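You operate a simulated robot arm through the tools that you are given. There is no shell and no other tool.

You are at the controls of a simulated robot arm. One attempt, no reset.

JOB
Rinse both soapy propellers in the white tray and stand them on the peg rack.

It is judged by the outcome, as a careful person would: the job done as asked, and still so three seconds after it is handed in. It fails if anything else is knocked over, pushed out of place, dropped, spilled or broken.

ROBOT AND FRAMES
A 6-joint arm with a two-finger gripper, fixed in place. Base frame: the origin is on the floor under the middle of its stand, x ahead of it, y to its left, z up; the work surface is at about z = 864. Readings come in mm, rad, newtons and seconds.
With the tool pointing down near the work surface it reaches from about 140 to 680 mm from the base axis. Its first joint turns from -1.152 to 1.152 rad. Payload 2.45 kg.
The tool frame sits at the grasp point between the pads (the TCP): z along the fingers, y along the line on which they close. The tips reach 30 mm beyond it. The gripper opens to 106 mm; its body begins 79 mm behind the TCP.
Orientation is told as [roll, pitch, yaw] about the base's x, y, z axes, in that order, counted from this pose: with the fingers straight down and closing along the base's y, the tool's x points along the base's -x, its y along +y and its z along -z.

CONTROLS
- The arm moves only by the tool play_rows. Its argument "increments" is text: rows parted by semicolons, each of 6 numbers parted by spaces: the shift along the tool's x, y, z in units of 25 mm (1.0 is 25 mm), then the turn, a rotation vector about the tool's x, y, z in units of 4 degrees (1.0 is 4 degrees). In form: tx ty tz wx wy wz; .... A call has 1 to 20 rows; each row shifts and turns the commanded pose from where the row before left it, along the tool's axes as they then stand. "grip" is the opening, from 0 (shut) to 1 (fully open), set as the call begins (left out, the last holds). A call with a number of a shift or a turn outside -1 to 1 is refused whole. A row lasts 0.2 s, in which the tool goes at most 50 mm and 0.15 rad; a call with a longer step from one row to the next is refused whole, and so is a gripper value outside its range. Where a pose cannot be reached the arm comes as near as it can. A force on the tool above 40 N (or 10 N above the force at the start of the call, whichever is more), or a blocked arm, ends the call early, and 0.2 s more pass. The fingers move at their own pace (about 153 mm/s each) and stop on an object; they squeeze with about 43 N. The grip force told is the motor's: it shows also when the fingers shut on nothing. Time passes only in rows, and 0.2 s behind the last, so rows that do not move let the fingers close. It gives the time, the measured TCP pose, the force on the tool (base axes), the opening and the grip force at its end, in the units of the frame above (readings bear some noise), with the torque about the TCP (base axes, N m) and any sound that the robot's microphone picked up.
- Cameras (640 x 400 px; columns grow to the right, rows downward): "scene" is fixed at [59.4, 422.3, 1398.2]; the picture's right is [-0.77, -0.64, 0.00], its down [-0.41, 0.49, -0.77] and it looks along [0.50, -0.59, -0.64] (base axes); focal length 273 px, centre (320, 200). "wrist" rides on the gripper at [76, -2, -106] in the tool frame; the picture's right is [0.02, 1.00, 0.00], its down [-0.78, 0.02, -0.62] and it looks along [-0.62, 0.01, 0.78] (tool axes); focal length 247 px, centre (320, 200). There is no depth. A picture from a camera that has moved, and an enlarged one, comes with that camera's place and axes in the base frame and with its lens. The place of the scene camera against the robot may be out by one fixed shift of up to 12 mm in any direction.
- snapshot(camera): a new picture of that camera. No time passes.
- enlarge(camera, box): a new picture of the part [left, top, right, bottom] of that camera's present view, enlarged. No time passes.
- close_job(): hands the job in; it is judged then, once.

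Places have to be worked out from the pictures, the camera data and where the tool is seen. Open the gripper and draw the arm clear of the work before you hand the job in, unless the task says otherwise.

The tools are called after ">>>" by a JSON object that holds its "api" and its "payload". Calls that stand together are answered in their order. play_rows: Moves the arm, as the interface text tells. Its arguments: {"type":"object","properties":{"increments":{"type":"string"},"grip":{"type":"number"}},"required":["increments"]} The other tools are called the same way: snapshot (camera) takes a picture; enlarge (camera, box) takes an enlarged picture of a part of a camera's view; close_job () hands the job in.

At the start:

```text
time_s: 0.0
position: [316.7, 4.9, 1191.0]
ee_rot: [0.001, 0.0, 0.0]
wrist_force: [0.3, 0.4, 0.0]
wrist_torque: [0.03, -0.01, -0.02]
opening: 106.1
grip_force: 0.0
```

scene: 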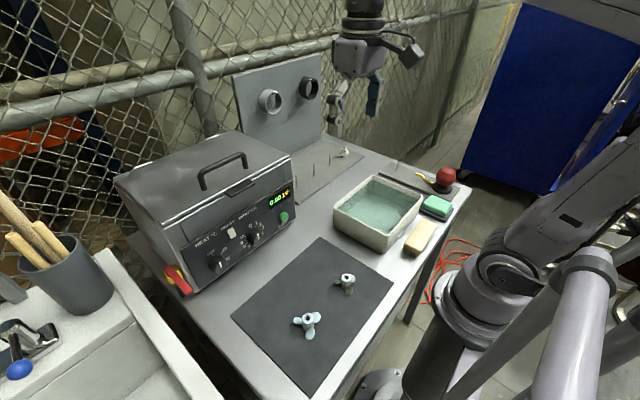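
wrist: 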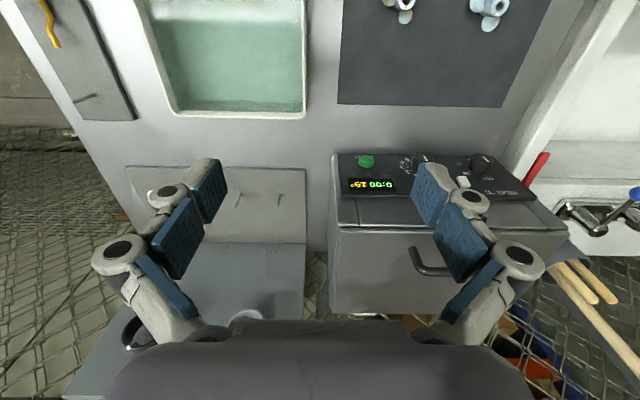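

The start pictures show two propellers on a dark mat, a white tray of water, and a peg board behind. I'll enlarge the key areas before moving.

>>> {"api": "enlarge", "payload": {"camera": "scene", "box": [230, 240, 400, 360]}}

>>> {"api": "enlarge", "payload": {"camera": "scene", "box": [260, 120, 400, 210]}}

>>> {"api": "enlarge", "payload": {"camera": "scene", "box": [320, 150, 480, 270]}}

>>> {"api": "enlarge", "payload": {"camera": "wrist", "box": [100, 140, 340, 330]}}

>>> {"api": "enlarge", "payload": {"camera": "wrist", "box": [320, 0, 560, 130]}}

```text
3.33 times, centred on (315, 300) of scene
camera zoom: at [59.4, 422.3, 1398.2], right [-0.77, -0.64, 0.0], down [-0.41, 0.49, -0.77], along [0.5, -0.59, -0.64], focal length 911 px, centre (337, -133)
```

zoom: 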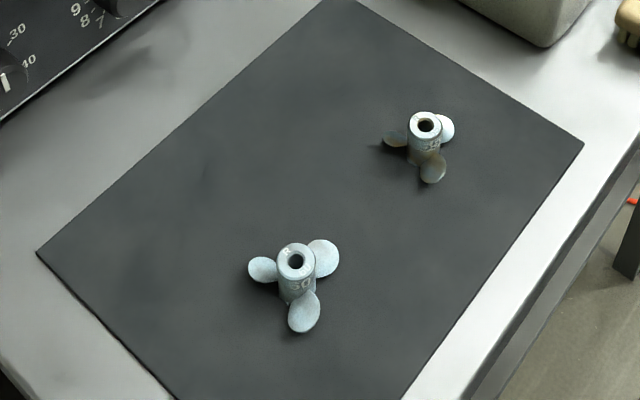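

```text
4.44 times, centred on (330, 165) of scene
camera zoom: at [59.4, 422.3, 1398.2], right [-0.77, -0.64, 0.0], down [-0.41, 0.49, -0.77], along [0.5, -0.59, -0.64], focal length 1215 px, centre (276, 356)
```

zoom: 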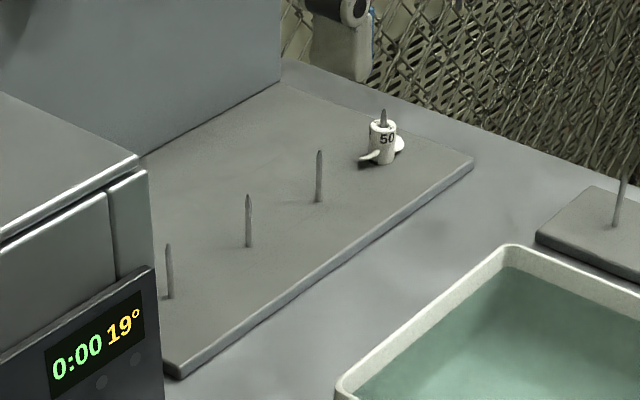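

```text
3.33 times, centred on (400, 210) of scene
camera zoom: at [59.4, 422.3, 1398.2], right [-0.77, -0.64, 0.0], down [-0.41, 0.49, -0.77], along [0.5, -0.59, -0.64], focal length 911 px, centre (53, 167)
```

zoom: 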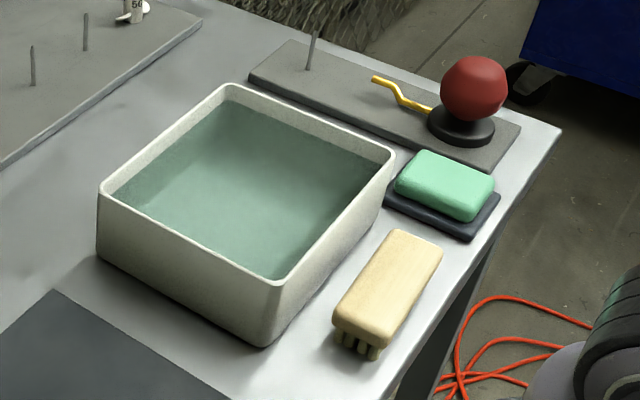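

```text
2.11 times, centred on (220, 235) of wrist
camera zoom: at [240.0, 2.1, 1296.5], right [-0.02, 1.0, 0.0], down [0.78, 0.02, 0.62], along [0.62, 0.01, -0.78], focal length 520 px, centre (530, 126)
```

zoom: 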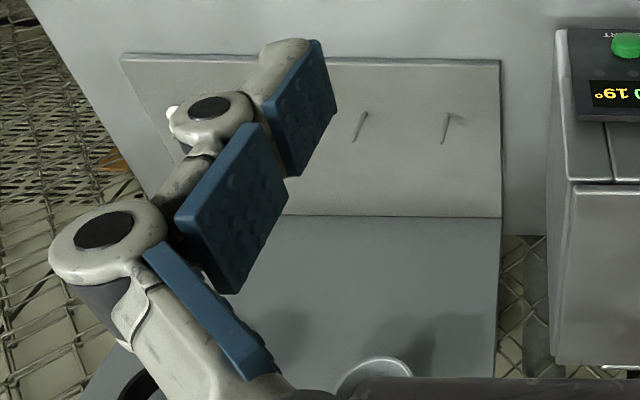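

```text
2.67 times, centred on (440, 65) of wrist
camera zoom: at [240.0, 2.1, 1296.5], right [-0.02, 1.0, 0.0], down [0.78, 0.02, 0.62], along [0.62, 0.01, -0.78], focal length 659 px, centre (0, 560)
```

zoom: 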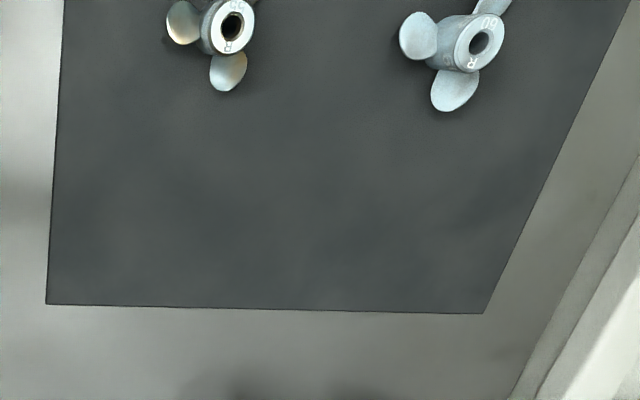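

I want the finer details of the propellers (labels, bores, blade heights) and the pegs, so I'll enlarge more tightly.

>>> {"api": "enlarge", "payload": {"camera": "scene", "box": [288, 300, 328, 345]}}

>>> {"api": "enlarge", "payload": {"camera": "scene", "box": [328, 265, 370, 300]}}

>>> {"api": "enlarge", "payload": {"camera": "scene", "box": [330, 135, 370, 165]}}

>>> {"api": "enlarge", "payload": {"camera": "scene", "box": [290, 145, 345, 185]}}

>>> {"api": "enlarge", "payload": {"camera": "scene", "box": [220, 40, 400, 150]}}

```text
8.89 times, centred on (308, 322) of scene
camera zoom: at [59.4, 422.3, 1398.2], right [-0.77, -0.64, 0.0], down [-0.41, 0.49, -0.77], along [0.5, -0.59, -0.64], focal length 2430 px, centre (427, -889)
```

zoom: 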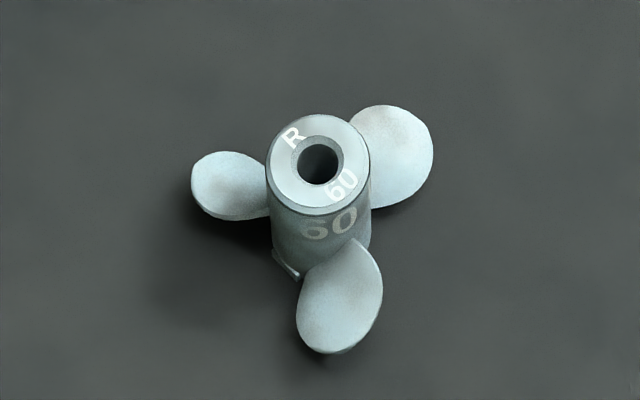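

```text
11.43 times, centred on (349, 282) of scene
camera zoom: at [59.4, 422.3, 1398.2], right [-0.77, -0.64, 0.0], down [-0.41, 0.49, -0.77], along [0.5, -0.59, -0.64], focal length 3124 px, centre (-11, -743)
```

zoom: 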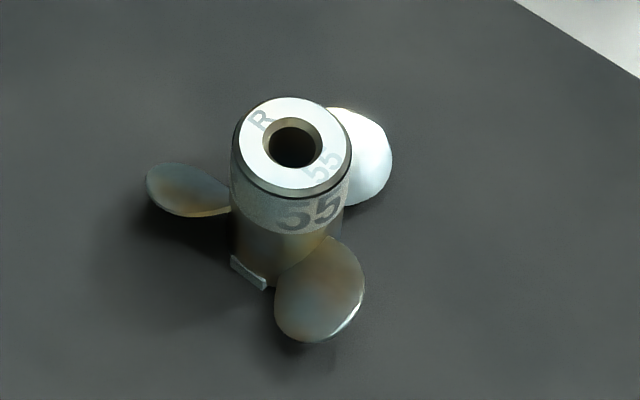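

```text
13.33 times, centred on (350, 150) of scene
camera zoom: at [59.4, 422.3, 1398.2], right [-0.77, -0.64, 0.0], down [-0.41, 0.49, -0.77], along [0.5, -0.59, -0.64], focal length 3645 px, centre (-80, 867)
```

zoom: 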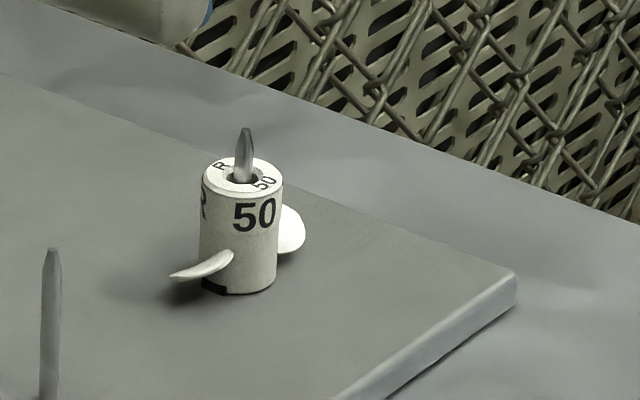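

```text
10.00 times, centred on (318, 165) of scene
camera zoom: at [59.4, 422.3, 1398.2], right [-0.77, -0.64, 0.0], down [-0.41, 0.49, -0.77], along [0.5, -0.59, -0.64], focal length 2734 px, centre (345, 550)
```

zoom: 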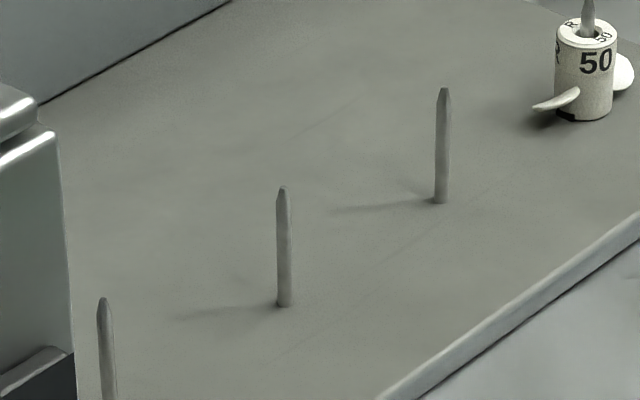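

```text
3.56 times, centred on (310, 95) of scene
camera zoom: at [59.4, 422.3, 1398.2], right [-0.77, -0.64, 0.0], down [-0.41, 0.49, -0.77], along [0.5, -0.59, -0.64], focal length 972 px, centre (356, 573)
```

zoom: 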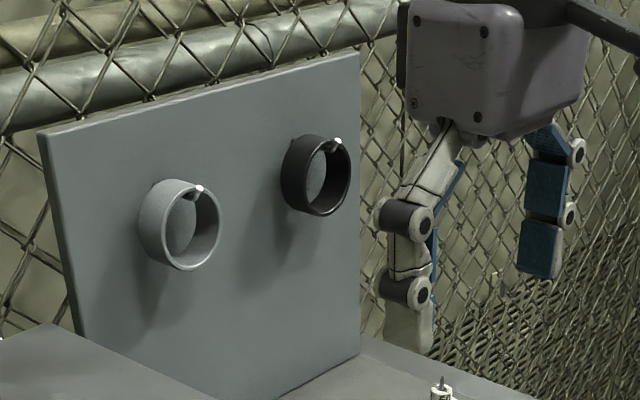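

Propellers are labelled 55 (around x≈235, y≈112) and 60 (x≈238, y≈232). A finished "50" already stands on the end peg and three free pegs run along y at x≈560. I'll move over the mat for a closer wrist view.

>>> {"api": "play_rows", "payload": {"increments": "0.8 0.7 0.7 0 0 0; 0.8 0.7 0.7 0 0 0; 0.8 0.7 0.7 0 0 0; 0.8 0.7 0.7 0 0 0; 0.8 0.7 0.7 0 0 0; 0.8 0.7 0.7 0 0 0; 0 0 0 0 0 0", "grip": 1}}

>>> {"api": "snapshot", "payload": {"camera": "wrist"}}

>>> {"api": "snapshot", "payload": {"camera": "scene"}}

```text
time_s: 1.6
position: [195.1, 111.4, 1084.8]
ee_rot: [0.002, 0.0, 0.0]
wrist_force: [0.8, 0.2, 0.7]
wrist_torque: [0.0, 0.01, 0.0]
opening: 106.0
grip_force: 0.1
```

```text
taken
camera wrist: at [118.8, 108.4, 1190.8], right [-0.02, 1.0, 0.0], down [0.78, 0.02, 0.62], along [0.62, 0.01, -0.78], focal length 247 px, centre (320, 200)
```

wrist: 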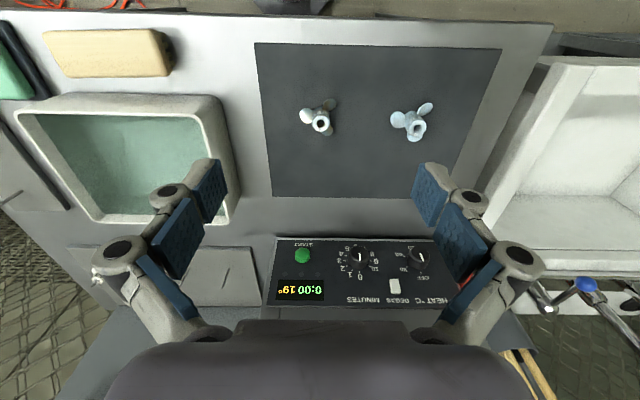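

```text
taken
```

scene: 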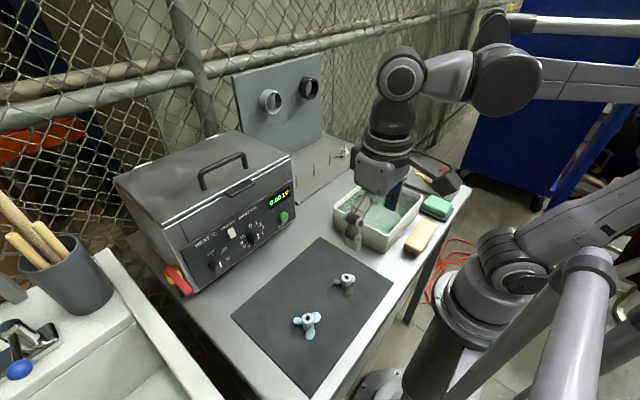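

Both propellers are in view; I'll enlarge the wrist view around them to fix positions and blade directions.

>>> {"api": "enlarge", "payload": {"camera": "wrist", "box": [285, 80, 365, 150]}}

>>> {"api": "enlarge", "payload": {"camera": "wrist", "box": [375, 80, 455, 150]}}

>>> {"api": "enlarge", "payload": {"camera": "wrist", "box": [0, 80, 260, 250]}}

```text
5.71 times, centred on (325, 115) of wrist
camera zoom: at [118.8, 108.4, 1190.8], right [-0.02, 1.0, 0.0], down [0.78, 0.02, 0.62], along [0.62, 0.01, -0.78], focal length 1411 px, centre (291, 686)
```

zoom: 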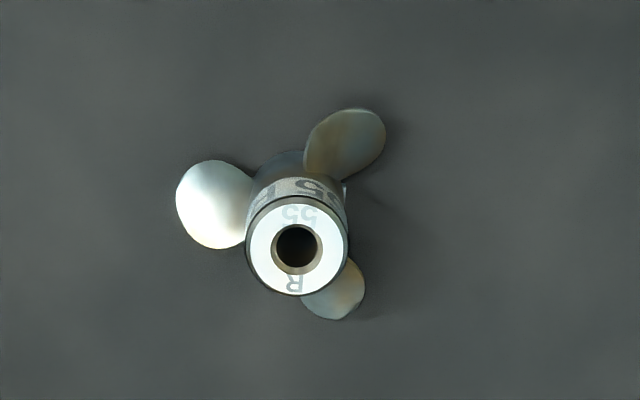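

```text
5.71 times, centred on (415, 115) of wrist
camera zoom: at [118.8, 108.4, 1190.8], right [-0.02, 1.0, 0.0], down [0.78, 0.02, 0.62], along [0.62, 0.01, -0.78], focal length 1411 px, centre (-223, 686)
```

zoom: 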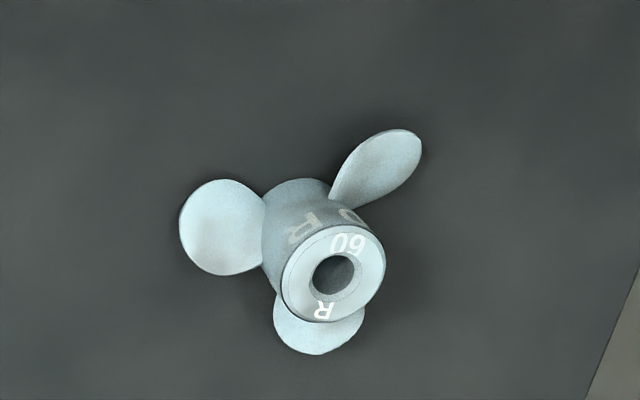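

```text
2.35 times, centred on (130, 165) of wrist
camera zoom: at [118.8, 108.4, 1190.8], right [-0.02, 1.0, 0.0], down [0.78, 0.02, 0.62], along [0.62, 0.01, -0.78], focal length 581 px, centre (767, 282)
```

zoom: 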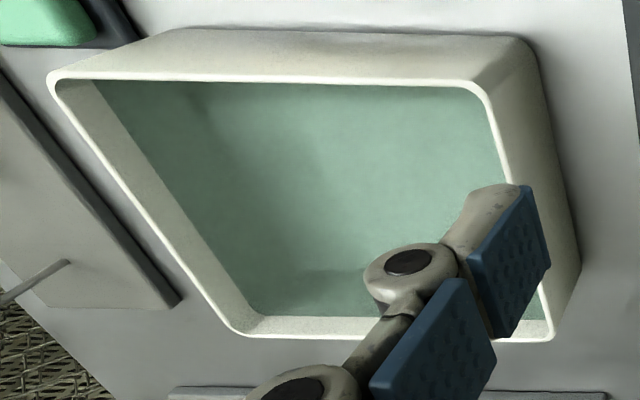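

From two wrist views I put propeller 55 at about (234.5, 111), 60 at about (237, 230), hub tops near z≈895, hub ≈22 mm wide, and blades at about 17°/137°/257°. I'll go above 55 with the gripper half open and yawed 17° so the fingers fall between the blades.

>>> {"api": "play_rows", "payload": {"increments": "-0.263 0 0.933 0 0 0; -0.263 0 0.933 0 0 0; -0.263 0 0.933 0 0 0; -0.263 0 0.933 0 0 0; -0.263 0 0.933 0 0 0; -0.263 0 0.933 0 0 0; 0 0 0 0 0 -0.85; 0 0 0 0 0 -0.85; 0 0 0 0 0 -0.85; 0 0 0 0 0 -0.85; 0 0 0 0 0 -0.85; 0 0 0 0 0 0", "grip": 0.55}}

>>> {"api": "snapshot", "payload": {"camera": "wrist"}}

>>> {"api": "snapshot", "payload": {"camera": "scene"}}

```text
time_s: 4.2
position: [236.7, 110.3, 946.0]
ee_rot: [0.001, -0.004, 0.295]
wrist_force: [-0.4, -0.3, -0.1]
wrist_torque: [0.03, 0.02, -0.02]
opening: 58.2
grip_force: 0.1
```

```text
taken
camera wrist: at [164.2, 84.9, 1052.0], right [-0.31, 0.95, 0.0], down [0.74, 0.25, 0.62], along [0.59, 0.2, -0.78], focal length 247 px, centre (320, 200)
```

wrist: 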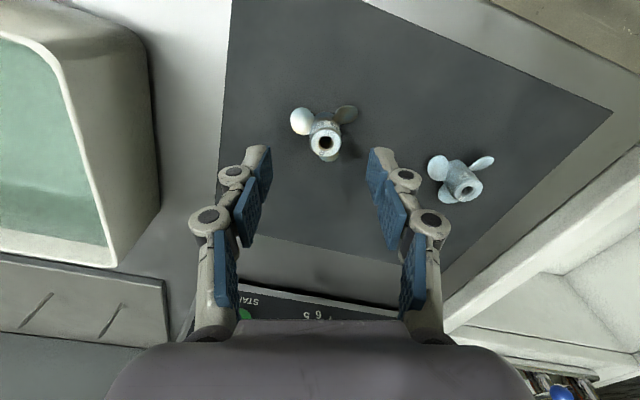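

```text
taken
```

scene: 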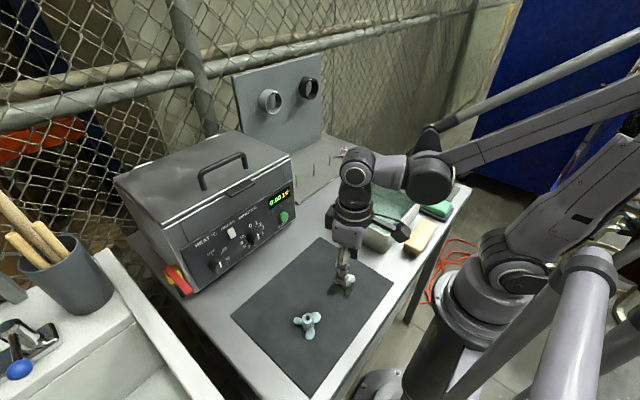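

I'll enlarge the wrist view to read hub 55 relative to the fingers and the scene view for height clearance.

>>> {"api": "enlarge", "payload": {"camera": "wrist", "box": [270, 90, 370, 170]}}

>>> {"api": "enlarge", "payload": {"camera": "scene", "box": [300, 220, 390, 310]}}

>>> {"api": "enlarge", "payload": {"camera": "wrist", "box": [415, 140, 505, 210]}}

```text
5.00 times, centred on (320, 130) of wrist
camera zoom: at [164.2, 84.9, 1052.0], right [-0.31, 0.95, 0.0], down [0.74, 0.25, 0.62], along [0.59, 0.2, -0.78], focal length 1235 px, centre (320, 550)
```

zoom: 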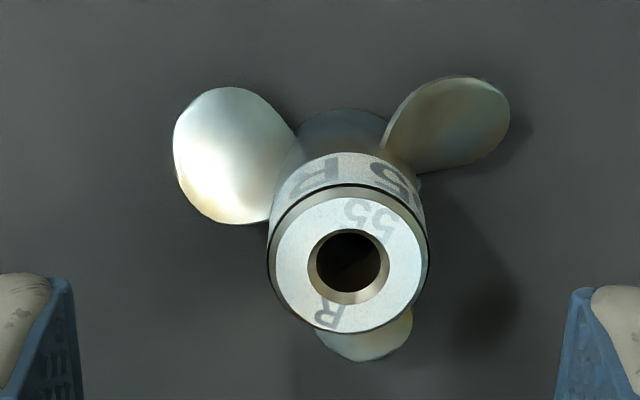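

```text
4.44 times, centred on (345, 265) of scene
camera zoom: at [59.4, 422.3, 1398.2], right [-0.77, -0.64, 0.0], down [-0.41, 0.49, -0.77], along [0.5, -0.59, -0.64], focal length 1215 px, centre (209, -89)
```

zoom: 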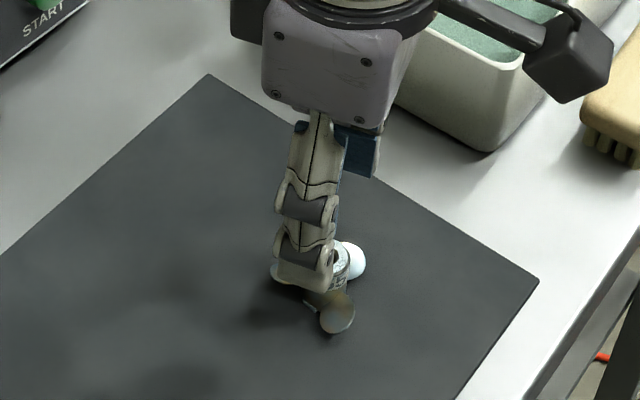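

```text
5.71 times, centred on (460, 175) of wrist
camera zoom: at [164.2, 84.9, 1052.0], right [-0.31, 0.95, 0.0], down [0.74, 0.25, 0.62], along [0.59, 0.2, -0.78], focal length 1411 px, centre (-480, 343)
```

zoom: 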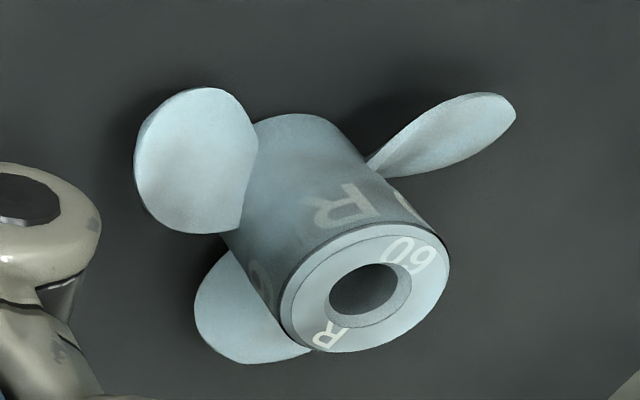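

Hub 55 measures at about 3.2 mm in tool +y and 2 mm in tool +x from the tool axis, top z≈895. I'll correct that and descend so the tips are about 11 mm below the hub top, above the blades.

>>> {"api": "play_rows", "payload": {"increments": "0.085 0.125 0 0 0 0; 0 0 0.4 0 0 0; 0 0 0.4 0 0 0; 0 0 0.44 0 0 0; 0 0 0 0 0 0"}}

>>> {"api": "enlarge", "payload": {"camera": "wrist", "box": [240, 80, 400, 200]}}

>>> {"api": "enlarge", "payload": {"camera": "scene", "box": [310, 230, 380, 310]}}

```text
time_s: 5.4
position: [233.5, 113.0, 913.8]
ee_rot: [0.001, -0.002, 0.297]
wrist_force: [-0.2, -0.5, 1.2]
wrist_torque: [-0.01, 0.0, -0.03]
opening: 58.2
grip_force: 0.0
```

```text
3.33 times, centred on (320, 140) of wrist
camera zoom: at [160.7, 87.3, 1019.8], right [-0.31, 0.95, 0.0], down [0.74, 0.25, 0.62], along [0.59, 0.19, -0.78], focal length 823 px, centre (320, 400)
```

zoom: 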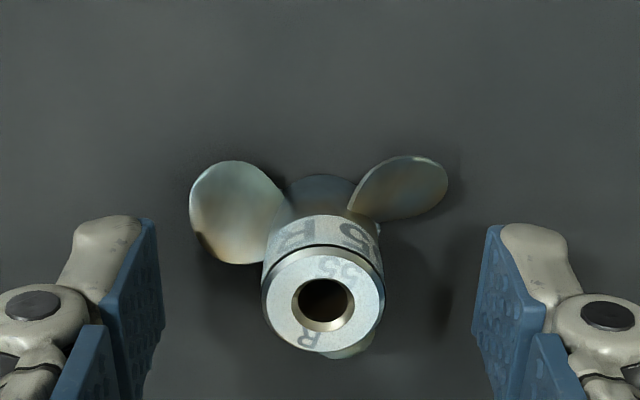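

```text
5.00 times, centred on (345, 270) of scene
camera zoom: at [59.4, 422.3, 1398.2], right [-0.77, -0.64, 0.0], down [-0.41, 0.49, -0.77], along [0.5, -0.59, -0.64], focal length 1367 px, centre (195, -150)
```

zoom: 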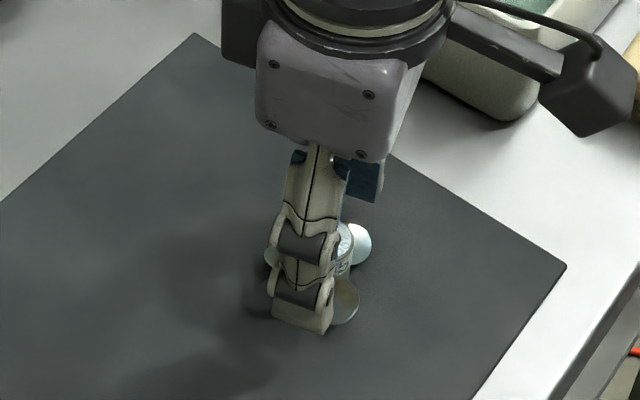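

The hub is centred between the fingers and the tips sit above the blades. I'll close the gripper.

>>> {"api": "play_rows", "payload": {"increments": "0 0 0 0 0 0; 0 0 0 0 0 0; 0 0 0 0 0 0; 0 0 0 0 0 0", "grip": 0}}

>>> {"api": "enlarge", "payload": {"camera": "wrist", "box": [240, 80, 400, 200]}}

>>> {"api": "enlarge", "payload": {"camera": "scene", "box": [310, 230, 380, 310]}}

```text
time_s: 6.4
position: [232.6, 113.3, 915.1]
ee_rot: [0.0, -0.001, 0.295]
wrist_force: [-0.7, 4.2, 6.8]
wrist_torque: [0.12, 0.05, -0.02]
opening: 21.7
grip_force: 43.0
```

```text
3.33 times, centred on (320, 140) of wrist
camera zoom: at [160.6, 87.5, 1020.0], right [-0.31, 0.95, 0.0], down [0.74, 0.24, 0.62], along [0.59, 0.2, -0.78], focal length 823 px, centre (320, 400)
```

zoom: 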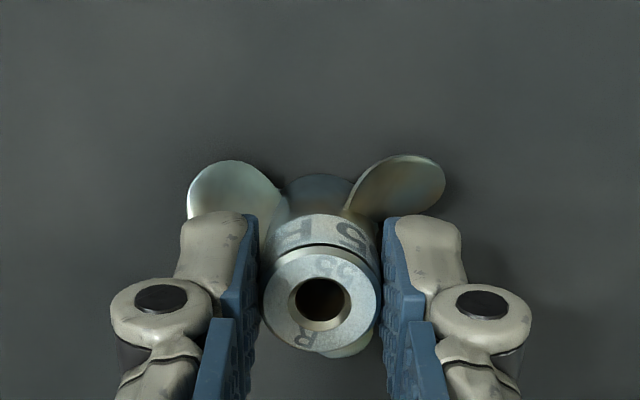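

```text
5.00 times, centred on (345, 270) of scene
camera zoom: at [59.4, 422.4, 1398.2], right [-0.77, -0.64, 0.0], down [-0.41, 0.49, -0.77], along [0.5, -0.59, -0.64], focal length 1367 px, centre (195, -150)
```

zoom: 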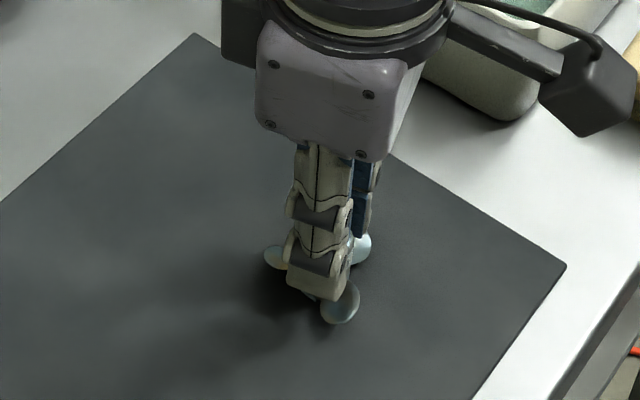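

Closed on the hub at 21.7 mm with 43 N. Now I lift straight up and check the hold.

>>> {"api": "play_rows", "payload": {"increments": "0 0 -0.4 0 0 0; 0 0 -0.8 0 0 0; 0 0 -0.9 0 0 0; 0 0 -0.9 0 0 0; 0 0 -0.9 0 0 0; 0 0 -0.8 0 0 0; 0 0 0 0 0 0"}}

>>> {"api": "snapshot", "payload": {"camera": "wrist"}}

>>> {"api": "snapshot", "payload": {"camera": "scene"}}

```text
time_s: 8.0
position: [235.6, 111.3, 1031.0]
ee_rot: [0.001, -0.002, 0.297]
wrist_force: [-0.1, 0.0, 0.9]
wrist_torque: [0.01, 0.0, 0.01]
opening: 0.0
grip_force: 28.9
```

```text
taken
camera wrist: at [162.4, 85.9, 1137.4], right [-0.31, 0.95, 0.0], down [0.74, 0.25, 0.62], along [0.59, 0.19, -0.78], focal length 247 px, centre (320, 200)
```

wrist: 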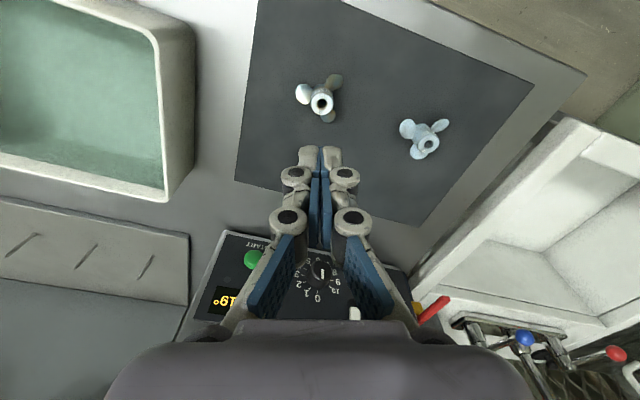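

```text
taken
```

scene: 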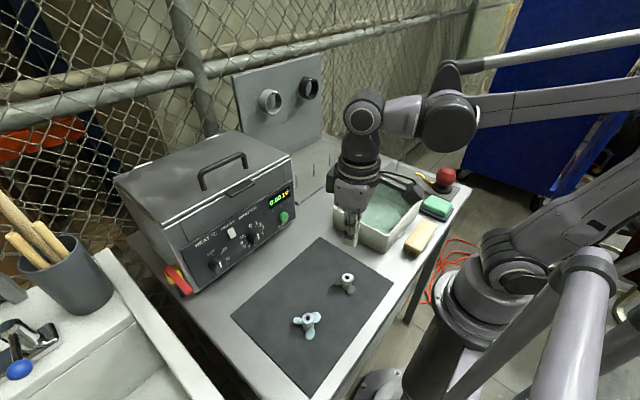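

The opening reads 0 and the pictures show propeller 55 still standing on the mat: it slipped out right at the start of the lift, unharmed. I'll open again, go back down above it and look closely before a more careful grip.

>>> {"api": "play_rows", "payload": {"increments": "0 0 0 0 0 0; 0 0 0.9 0 0 0; 0 0 0.9 0 0 0; 0 0 0.9 0 0 0; 0 0 0.7 0 0 0; 0 0 0 0 0 0", "grip": 0.45}}

>>> {"api": "enlarge", "payload": {"camera": "wrist", "box": [240, 80, 400, 200]}}

>>> {"api": "enlarge", "payload": {"camera": "scene", "box": [310, 240, 380, 310]}}

```text
time_s: 9.4
position: [236.8, 112.4, 947.8]
ee_rot: [-0.001, -0.003, 0.295]
wrist_force: [0.4, -0.7, -0.9]
wrist_torque: [-0.03, -0.01, -0.01]
opening: 47.7
grip_force: 0.1
```

```text
3.33 times, centred on (320, 140) of wrist
camera zoom: at [163.6, 87.1, 1053.0], right [-0.31, 0.95, 0.0], down [0.74, 0.25, 0.62], along [0.59, 0.19, -0.78], focal length 823 px, centre (320, 400)
```

zoom: 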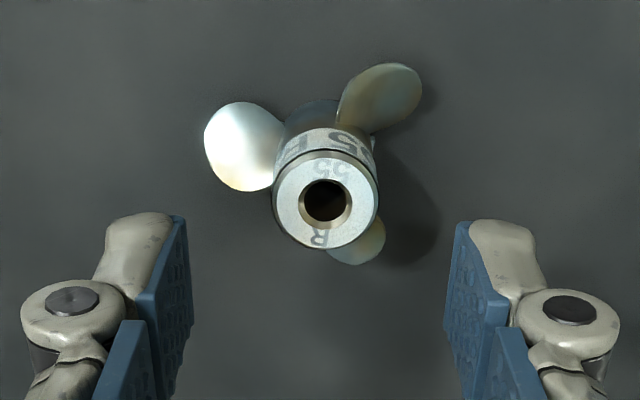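

```text
5.71 times, centred on (345, 275) of scene
camera zoom: at [59.4, 422.3, 1398.2], right [-0.77, -0.64, 0.0], down [-0.41, 0.49, -0.77], along [0.5, -0.59, -0.64], focal length 1562 px, centre (177, -229)
```

zoom: 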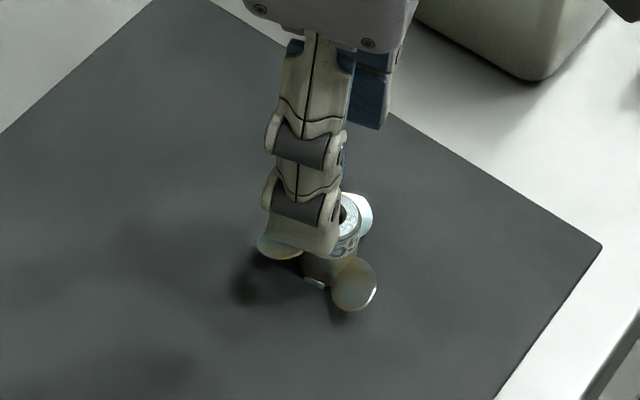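

The propeller still stands upright, roughly 2–2.5 mm toward tool +x from the tool axis. I'll recentre, descend, close, then lift only a few mm to see whether it really comes along.

>>> {"api": "play_rows", "payload": {"increments": "0.09 0.03 0 0 0 0; 0 0 0.5 0 0 0; 0 0 0.5 0 0 0; 0 0 0.3 0 0 0; 0 0 0 0 0 0"}}

>>> {"api": "play_rows", "payload": {"increments": "0 0 0 0 0 0; 0 0 0 0 0 0; 0 0 0 0 0 0; 0 0 0 0 0 0; 0 0 0 0 0 0", "grip": 0}}

>>> {"api": "play_rows", "payload": {"increments": "0 0 -0.04 0 0 0; 0 0 -0.04 0 0 0; 0 0 -0.04 0 0 0; 0 0 0 0 0 0"}}

>>> {"api": "enlarge", "payload": {"camera": "wrist", "box": [240, 80, 400, 200]}}

>>> {"api": "enlarge", "payload": {"camera": "scene", "box": [310, 240, 380, 310]}}

```text
time_s: 10.6
position: [232.9, 111.6, 915.3]
ee_rot: [-0.001, -0.001, 0.296]
wrist_force: [0.0, -0.7, 0.3]
wrist_torque: [0.0, 0.0, -0.02]
opening: 47.7
grip_force: 0.3
```

```text
time_s: 11.8
position: [231.8, 110.9, 915.5]
ee_rot: [0.001, -0.004, 0.296]
wrist_force: [-1.4, 2.3, 3.2]
wrist_torque: [0.1, 0.05, 0.0]
opening: 20.6
grip_force: 43.6
```

```text
time_s: 12.8
position: [232.2, 111.0, 918.7]
ee_rot: [0.001, -0.003, 0.298]
wrist_force: [0.1, 0.3, -0.6]
wrist_torque: [-0.02, -0.01, -0.02]
opening: 19.9
grip_force: 43.0
```

```text
3.33 times, centred on (320, 140) of wrist
camera zoom: at [159.2, 86.9, 1024.0], right [-0.31, 0.95, 0.0], down [0.74, 0.25, 0.62], along [0.59, 0.19, -0.78], focal length 823 px, centre (320, 400)
```

zoom: 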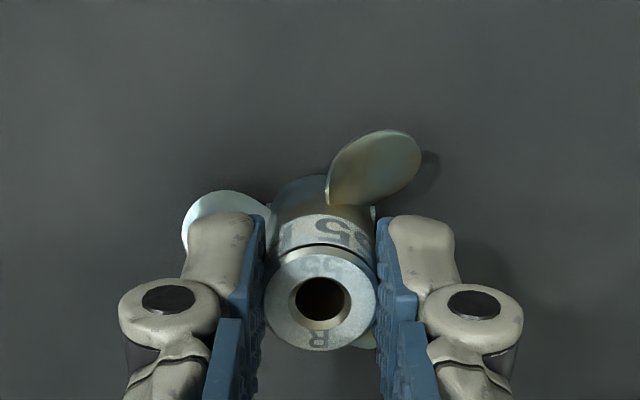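

```text
5.71 times, centred on (345, 275) of scene
camera zoom: at [59.5, 422.3, 1398.2], right [-0.77, -0.64, 0.0], down [-0.41, 0.49, -0.77], along [0.5, -0.59, -0.64], focal length 1562 px, centre (177, -229)
```

zoom: 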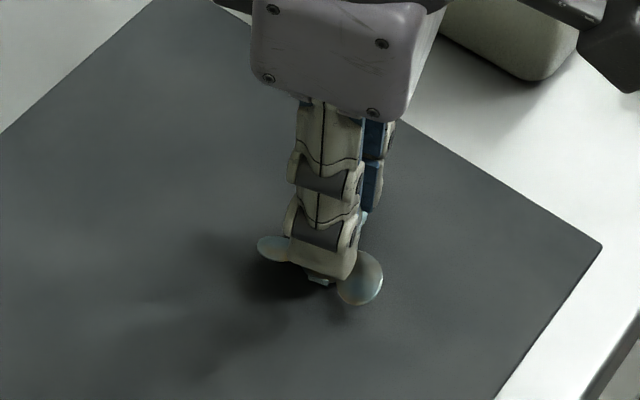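

The opening crept from 20.6 to 19.9 mm as I rose 3 mm, which hints at sliding or a tapered hub. I'll raise a few more mm slowly and check whether the propeller follows.

>>> {"api": "play_rows", "payload": {"increments": "0 0 -0.04 0 0 0; 0 0 -0.04 0 0 0; 0 0 -0.04 0 0 0; 0 0 0 0 0 0"}}

>>> {"api": "enlarge", "payload": {"camera": "wrist", "box": [240, 80, 400, 200]}}

>>> {"api": "enlarge", "payload": {"camera": "scene", "box": [325, 250, 375, 295]}}

```text
time_s: 13.8
position: [231.0, 111.8, 920.7]
ee_rot: [0.0, -0.001, 0.298]
wrist_force: [-0.3, -0.5, -0.5]
wrist_torque: [-0.02, 0.01, 0.03]
opening: 19.9
grip_force: 42.8
```

```text
3.33 times, centred on (320, 140) of wrist
camera zoom: at [158.6, 87.3, 1026.4], right [-0.31, 0.95, 0.0], down [0.74, 0.25, 0.62], along [0.59, 0.19, -0.78], focal length 823 px, centre (320, 400)
```

zoom: 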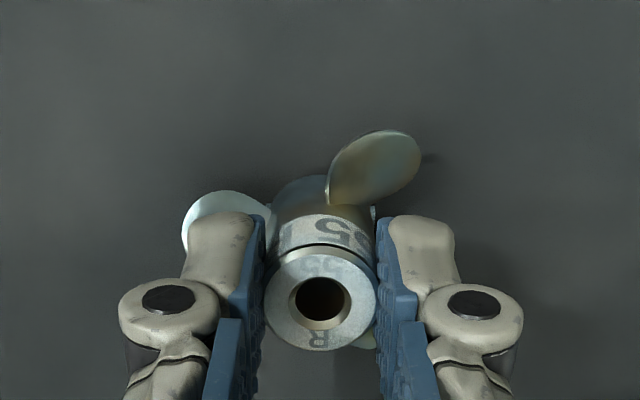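

```text
8.89 times, centred on (350, 272) of scene
camera zoom: at [59.5, 422.3, 1398.2], right [-0.77, -0.64, 0.0], down [-0.41, 0.49, -0.77], along [0.5, -0.59, -0.64], focal length 2430 px, centre (53, -444)
```

zoom: 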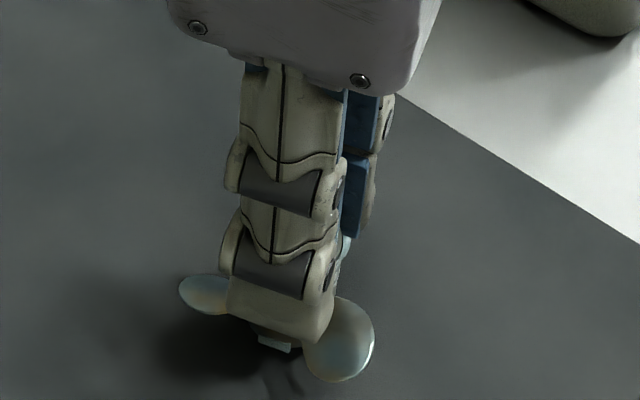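

This time the propeller holds its place in the wrist picture while the arm rises, and the opening is steady at 19.9, so it is in the grip. I'll continue lifting gently.

>>> {"api": "play_rows", "payload": {"increments": "0 0 -0.08 0 0 0; 0 0 -0.12 0 0 0; 0 0 -0.16 0 0 0; 0 0 -0.2 0 0 0; 0 0 -0.2 0 0 0; 0 0 -0.2 0 0 0; 0 0 -0.16 0 0 0; 0 0 -0.1 0 0 0; 0 0 0 0 0 0"}}

>>> {"api": "enlarge", "payload": {"camera": "wrist", "box": [240, 80, 400, 200]}}

>>> {"api": "enlarge", "payload": {"camera": "scene", "box": [310, 220, 390, 290]}}

```text
time_s: 15.8
position: [231.2, 112.7, 952.1]
ee_rot: [0.002, 0.0, 0.296]
wrist_force: [-0.1, -0.1, -0.7]
wrist_torque: [-0.03, -0.01, 0.01]
opening: 19.8
grip_force: 42.9
```

```text
3.33 times, centred on (320, 140) of wrist
camera zoom: at [158.7, 87.5, 1057.3], right [-0.31, 0.95, 0.0], down [0.74, 0.25, 0.62], along [0.59, 0.19, -0.78], focal length 823 px, centre (320, 400)
```

zoom: 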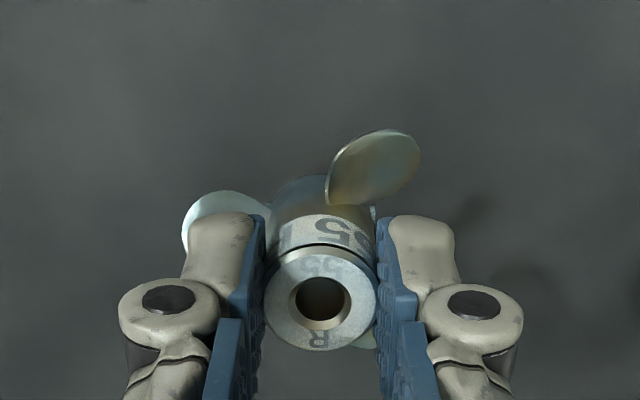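

```text
5.71 times, centred on (350, 255) of scene
camera zoom: at [59.5, 422.3, 1398.2], right [-0.77, -0.64, 0.0], down [-0.41, 0.49, -0.77], along [0.5, -0.59, -0.64], focal length 1562 px, centre (149, -114)
```

zoom: 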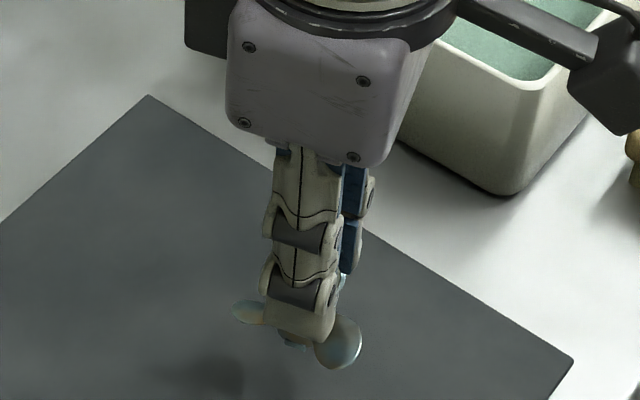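

Held firmly and now 30 mm up. I'll raise to about z=1010 to clear the tray rim (z≈930) and carry it gently toward the tray's middle, near (293, −115).

>>> {"api": "play_rows", "payload": {"increments": "0 0 -0.12 0 0 0; 0 0 -0.2 0 0 0; 0 0 -0.3 0 0 0; 0 0 -0.3 0 0 0; 0 0 -0.3 0 0 0; 0 0 -0.3 0 0 0; 0 0 -0.3 0 0 0; 0 0 -0.3 0 0 0; 0 0 -0.2 0 0 0; 0 0 0 0 0 0"}}

>>> {"api": "play_rows", "payload": {"increments": "0 -0.2 0 0 0 0; 0.02 -0.4 0 0 0 0; 0.02 -0.6 0 0 0 0; 0.02 -0.7 0 0 0 0; 0.02 -0.7 0 0 0 0; 0.02 -0.7 0 0 0 0; 0.02 -0.7 0 0 0 0; 0.02 -0.7 0 0 0 0; 0.02 -0.7 0 0 0 0; 0.02 -0.7 0 0 0 0; 0.02 -0.7 0 0 0 0; 0.02 -0.7 0 0 0 0; 0.02 -0.7 0 0 0 0; 0.02 -0.6 0 0 0 0; 0.02 -0.4 0 0 0 0; 0 -0.2 0 0 0 0; 0 0 0 0 0 0"}}

>>> {"api": "snapshot", "payload": {"camera": "wrist"}}

>>> {"api": "snapshot", "payload": {"camera": "scene"}}

```text
time_s: 18.0
position: [230.1, 112.9, 1010.1]
ee_rot: [0.001, -0.002, 0.299]
wrist_force: [0.0, -0.2, -1.0]
wrist_torque: [0.0, 0.01, -0.01]
opening: 19.7
grip_force: 42.9
```

```text
time_s: 21.6
position: [293.4, -115.3, 1009.8]
ee_rot: [0.0, -0.003, 0.297]
wrist_force: [-0.7, 0.7, 0.1]
wrist_torque: [0.02, 0.03, 0.0]
opening: 19.6
grip_force: 43.3
```

```text
taken
camera wrist: at [220.7, -139.4, 1115.4], right [-0.31, 0.95, 0.0], down [0.74, 0.25, 0.62], along [0.59, 0.19, -0.78], focal length 247 px, centre (320, 200)
```

wrist: 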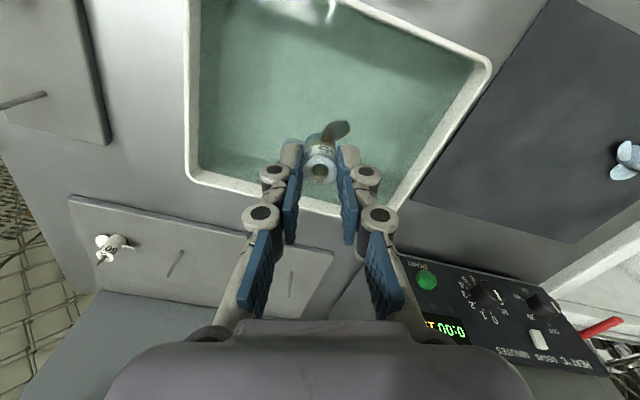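

```text
taken
```

scene: 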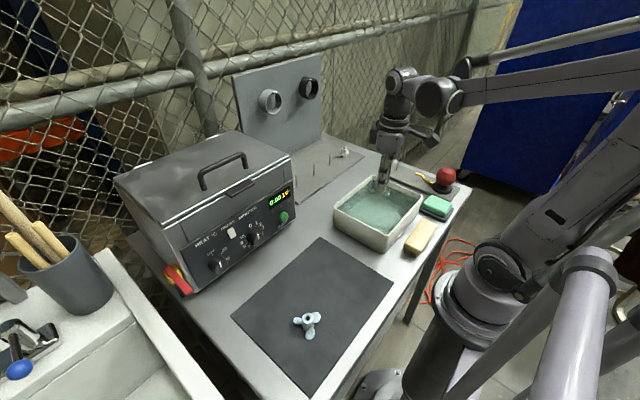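

The propeller is over the tray, but the opening has drifted 19.9→19.6, so I'll check for slow sliding in the grip.

>>> {"api": "enlarge", "payload": {"camera": "wrist", "box": [240, 80, 400, 200]}}

>>> {"api": "enlarge", "payload": {"camera": "scene", "box": [330, 150, 430, 260]}}

```text
3.33 times, centred on (320, 140) of wrist
camera zoom: at [220.7, -139.4, 1115.4], right [-0.31, 0.95, 0.0], down [0.74, 0.25, 0.62], along [0.59, 0.19, -0.78], focal length 823 px, centre (320, 400)
```

zoom: 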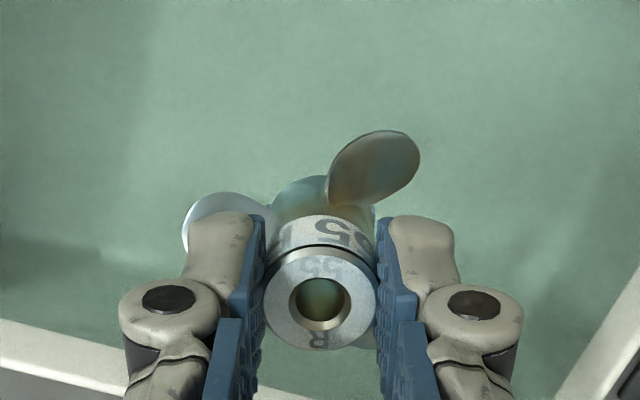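

```text
3.64 times, centred on (380, 205) of scene
camera zoom: at [59.5, 422.3, 1398.2], right [-0.77, -0.64, 0.0], down [-0.41, 0.49, -0.77], along [0.5, -0.59, -0.64], focal length 994 px, centre (102, 182)
```

zoom: 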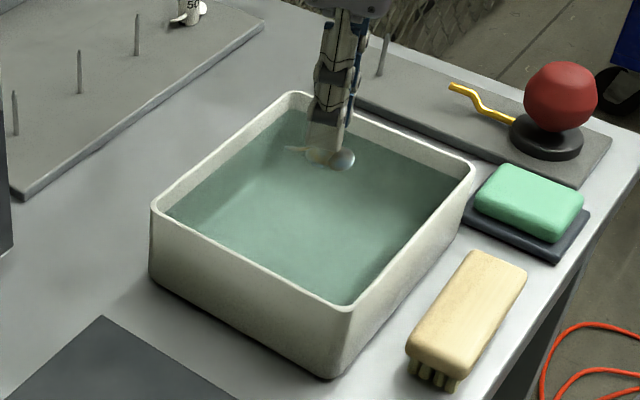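

The hub is unmoved in the grip, and the tray centre is confirmed at about (290, −118). I'll lower it slowly so the whole propeller is under the water (surface ≈915, floor ≈868).

>>> {"api": "play_rows", "payload": {"increments": "0 0 0.1 0 0 0; 0 0 0.2 0 0 0; 0 0 0.3 0 0 0; 0 0 0.3 0 0 0; 0 0 0.3 0 0 0; 0 0 0.3 0 0 0; 0 0 0.3 0 0 0; 0 0 0.3 0 0 0; 0 0 0.3 0 0 0; 0 0 0.3 0 0 0; 0 0 0.3 0 0 0; 0 0 0.2 0 0 0; 0 0 0.1 0 0 0; 0 0 0 0 0 0"}}

>>> {"api": "enlarge", "payload": {"camera": "wrist", "box": [240, 80, 400, 200]}}

>>> {"api": "enlarge", "payload": {"camera": "scene", "box": [330, 150, 430, 260]}}

```text
time_s: 24.6
position: [292.3, -114.6, 926.9]
ee_rot: [0.0, 0.0, 0.296]
wrist_force: [-0.5, 0.1, -0.2]
wrist_torque: [0.05, 0.02, -0.03]
opening: 20.0
grip_force: 42.9
```

```text
3.33 times, centred on (320, 140) of wrist
camera zoom: at [220.5, -139.0, 1032.9], right [-0.31, 0.95, 0.0], down [0.74, 0.25, 0.62], along [0.59, 0.19, -0.78], focal length 823 px, centre (320, 400)
```

zoom: 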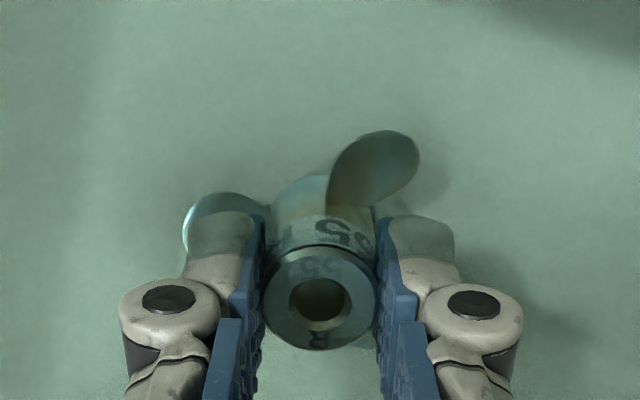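

```text
3.64 times, centred on (380, 205) of scene
camera zoom: at [59.5, 422.3, 1398.2], right [-0.77, -0.64, 0.0], down [-0.41, 0.49, -0.77], along [0.5, -0.59, -0.64], focal length 994 px, centre (102, 182)
```

zoom: 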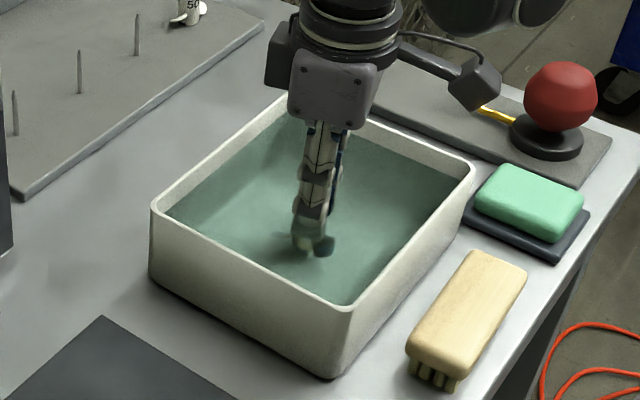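

The propeller is fully submerged and nothing is touching. I'll swish it gently side to side and fore-aft to rinse off the soap.

>>> {"api": "play_rows", "payload": {"increments": "0 0.3 0 0 0 0; 0 0.5 0 0 0 0; 0 0.3 0 0 0 0; 0 -0.3 0 0 0 0; 0 -0.5 0 0 0 0; 0 -0.6 0 0 0 0; 0 -0.5 0 0 0 0; 0 -0.3 0 0 0 0; 0 0.3 0 0 0 0; 0 0.5 0 0 0 0; 0 0.3 0 0 0 0; 0.3 0 0 0 0 0; 0.4 0 0 0 0 0; -0.3 0 0 0 0 0; -0.4 0 0 0 0 0; -0.4 0 0 0 0 0; -0.3 0 0 0 0 0; 0.3 0 0 0 0 0; 0.4 0 0 0 0 0; 0 0 0 0 0 0"}}

>>> {"api": "play_rows", "payload": {"increments": "0.2 0.3 0 0 0 0.7; 0.2 0.3 0 0 0 0.7; 0.2 0.2 0 0 0 0.7; -0.3 -0.3 0 0 0 -0.7; -0.3 -0.4 0 0 0 -0.7; -0.3 -0.4 0 0 0 -0.7; -0.3 -0.5 0 0 0 -0.7; 0.3 0.3 0 0 0 -0.7; 0.3 0.3 0 0 0 -0.7; 0.2 0.2 0 0 0 0.7; -0.2 0.3 0 0 0 0.7; -0.2 0.3 0 0 0 0.7; -0.1 0.2 0 0 0 0.7; 0.2 -0.3 0 0 0 -0.7; 0.2 -0.3 0 0 0 -0.7; 0.2 -0.3 0 0 0 -0.7; 0.1 -0.2 0 0 0 0.7; -0.2 0.3 0 0 0 0.7; 0 0 0 0 0 0; 0 0 0 0 0 0"}}

>>> {"api": "enlarge", "payload": {"camera": "wrist", "box": [240, 80, 400, 200]}}

>>> {"api": "enlarge", "payload": {"camera": "scene", "box": [330, 150, 430, 260]}}

```text
time_s: 28.8
position: [293.4, -116.0, 928.3]
ee_rot: [0.0, -0.002, 0.297]
wrist_force: [-0.1, -0.1, -0.7]
wrist_torque: [0.04, 0.01, 0.06]
opening: 19.8
grip_force: 42.8
```

```text
time_s: 33.0
position: [286.0, -119.3, 927.8]
ee_rot: [0.0, -0.003, 0.297]
wrist_force: [0.0, 0.0, -1.3]
wrist_torque: [0.0, 0.0, -0.01]
opening: 20.1
grip_force: 43.0
```

```text
3.33 times, centred on (320, 140) of wrist
camera zoom: at [213.1, -144.9, 1032.7], right [-0.31, 0.95, 0.0], down [0.74, 0.25, 0.62], along [0.59, 0.19, -0.78], focal length 823 px, centre (320, 400)
```

zoom: 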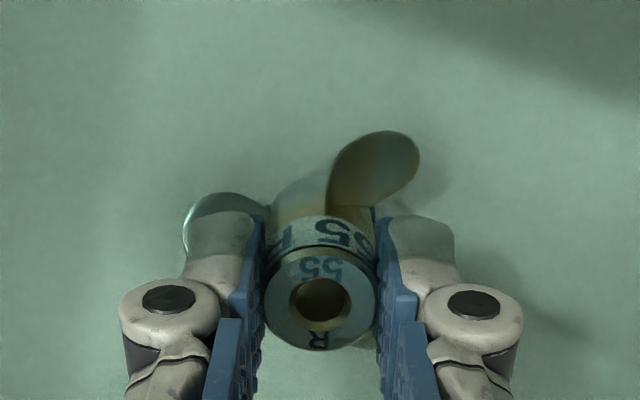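

```text
3.64 times, centred on (380, 205) of scene
camera zoom: at [59.5, 422.3, 1398.2], right [-0.77, -0.64, 0.0], down [-0.41, 0.49, -0.77], along [0.5, -0.59, -0.64], focal length 994 px, centre (102, 182)
```

zoom: 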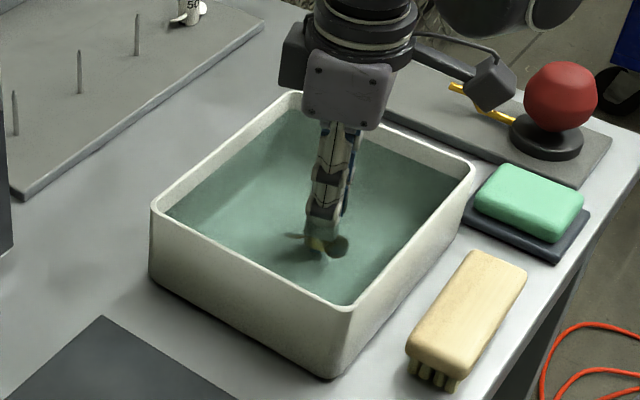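

The "55" lettering is now dark and clear, so the soap film seems gone. I'll give one more swish, then lift slowly and let it drip over the tray.

>>> {"api": "play_rows", "payload": {"increments": "0 0.3 0 0 0 0; 0 0.5 0 0 0 0; 0 0.3 0 0 0 0; 0 -0.3 0 0 0 0; 0 -0.5 0 0 0 0; 0 -0.6 0 0 0 0; 0 -0.5 0 0 0 0; 0 -0.3 0 0 0 0; 0 0.3 0 0 0 0; 0 0.5 0 0 0 0; 0 0.3 0 0 0 0; -0.3 0 0 0 0 0; -0.3 0 0 0 0 0; 0.3 0 0 0 0 0; 0.4 0 0 0 0 0; 0.2 0 0 0 0 0; -0.3 0 0 0 0 0; 0 0 0 0 0 0; 0 0 0 0 0 0"}}

>>> {"api": "play_rows", "payload": {"increments": "0 0 -0.1 0 0 0; 0 0 -0.2 0 0 0; 0 0 -0.2 0 0 0; 0 0 -0.2 0 0 0; 0 0 -0.2 0 0 0; 0 0 -0.2 0 0 0; 0 0 -0.25 0 0 0; 0 0 -0.3 0 0 0; 0 0 -0.3 0 0 0; 0 0 -0.3 0 0 0; 0 0 -0.3 0 0 0; 0 0 -0.3 0 0 0; 0 0 -0.3 0 0 0; 0 0 -0.2 0 0 0; 0 0 -0.1 0 0 0; 0 0 0 0 0 0; 0 0 0 0 0 0; 0 0 0 0 0 0; 0 0 0 0 0 0"}}

>>> {"api": "enlarge", "payload": {"camera": "wrist", "box": [240, 80, 400, 200]}}

>>> {"api": "enlarge", "payload": {"camera": "scene", "box": [330, 150, 430, 260]}}

```text
time_s: 37.0
position: [283.5, -118.3, 927.8]
ee_rot: [-0.001, -0.003, 0.298]
wrist_force: [-0.3, -0.9, 0.0]
wrist_torque: [0.01, -0.02, -0.01]
opening: 19.8
grip_force: 42.9
```

```text
time_s: 41.0
position: [283.7, -120.2, 1013.2]
ee_rot: [0.0, -0.003, 0.296]
wrist_force: [0.5, -0.4, -0.6]
wrist_torque: [0.03, 0.04, 0.02]
opening: 19.7
grip_force: 42.8
```

```text
3.33 times, centred on (320, 140) of wrist
camera zoom: at [211.5, -144.6, 1118.6], right [-0.31, 0.95, 0.0], down [0.74, 0.25, 0.62], along [0.59, 0.19, -0.78], focal length 823 px, centre (320, 400)
```

zoom: 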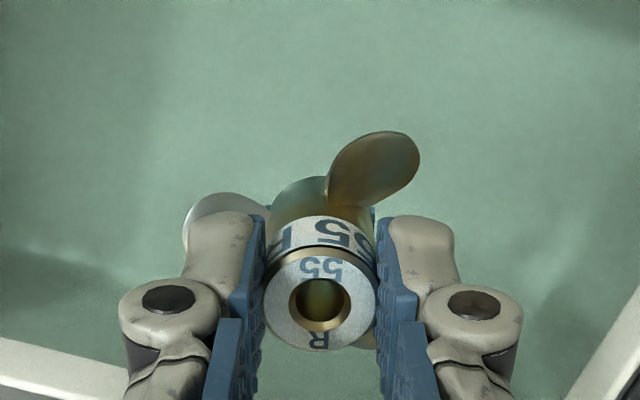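

```text
3.64 times, centred on (380, 205) of scene
camera zoom: at [59.5, 422.3, 1398.2], right [-0.77, -0.64, 0.0], down [-0.41, 0.49, -0.77], along [0.5, -0.59, -0.64], focal length 994 px, centre (102, 182)
```

zoom: 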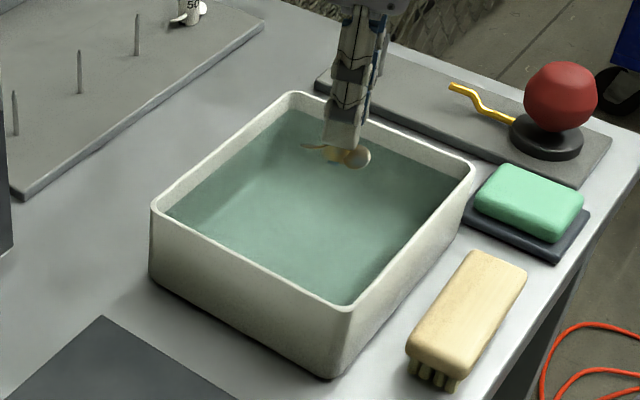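

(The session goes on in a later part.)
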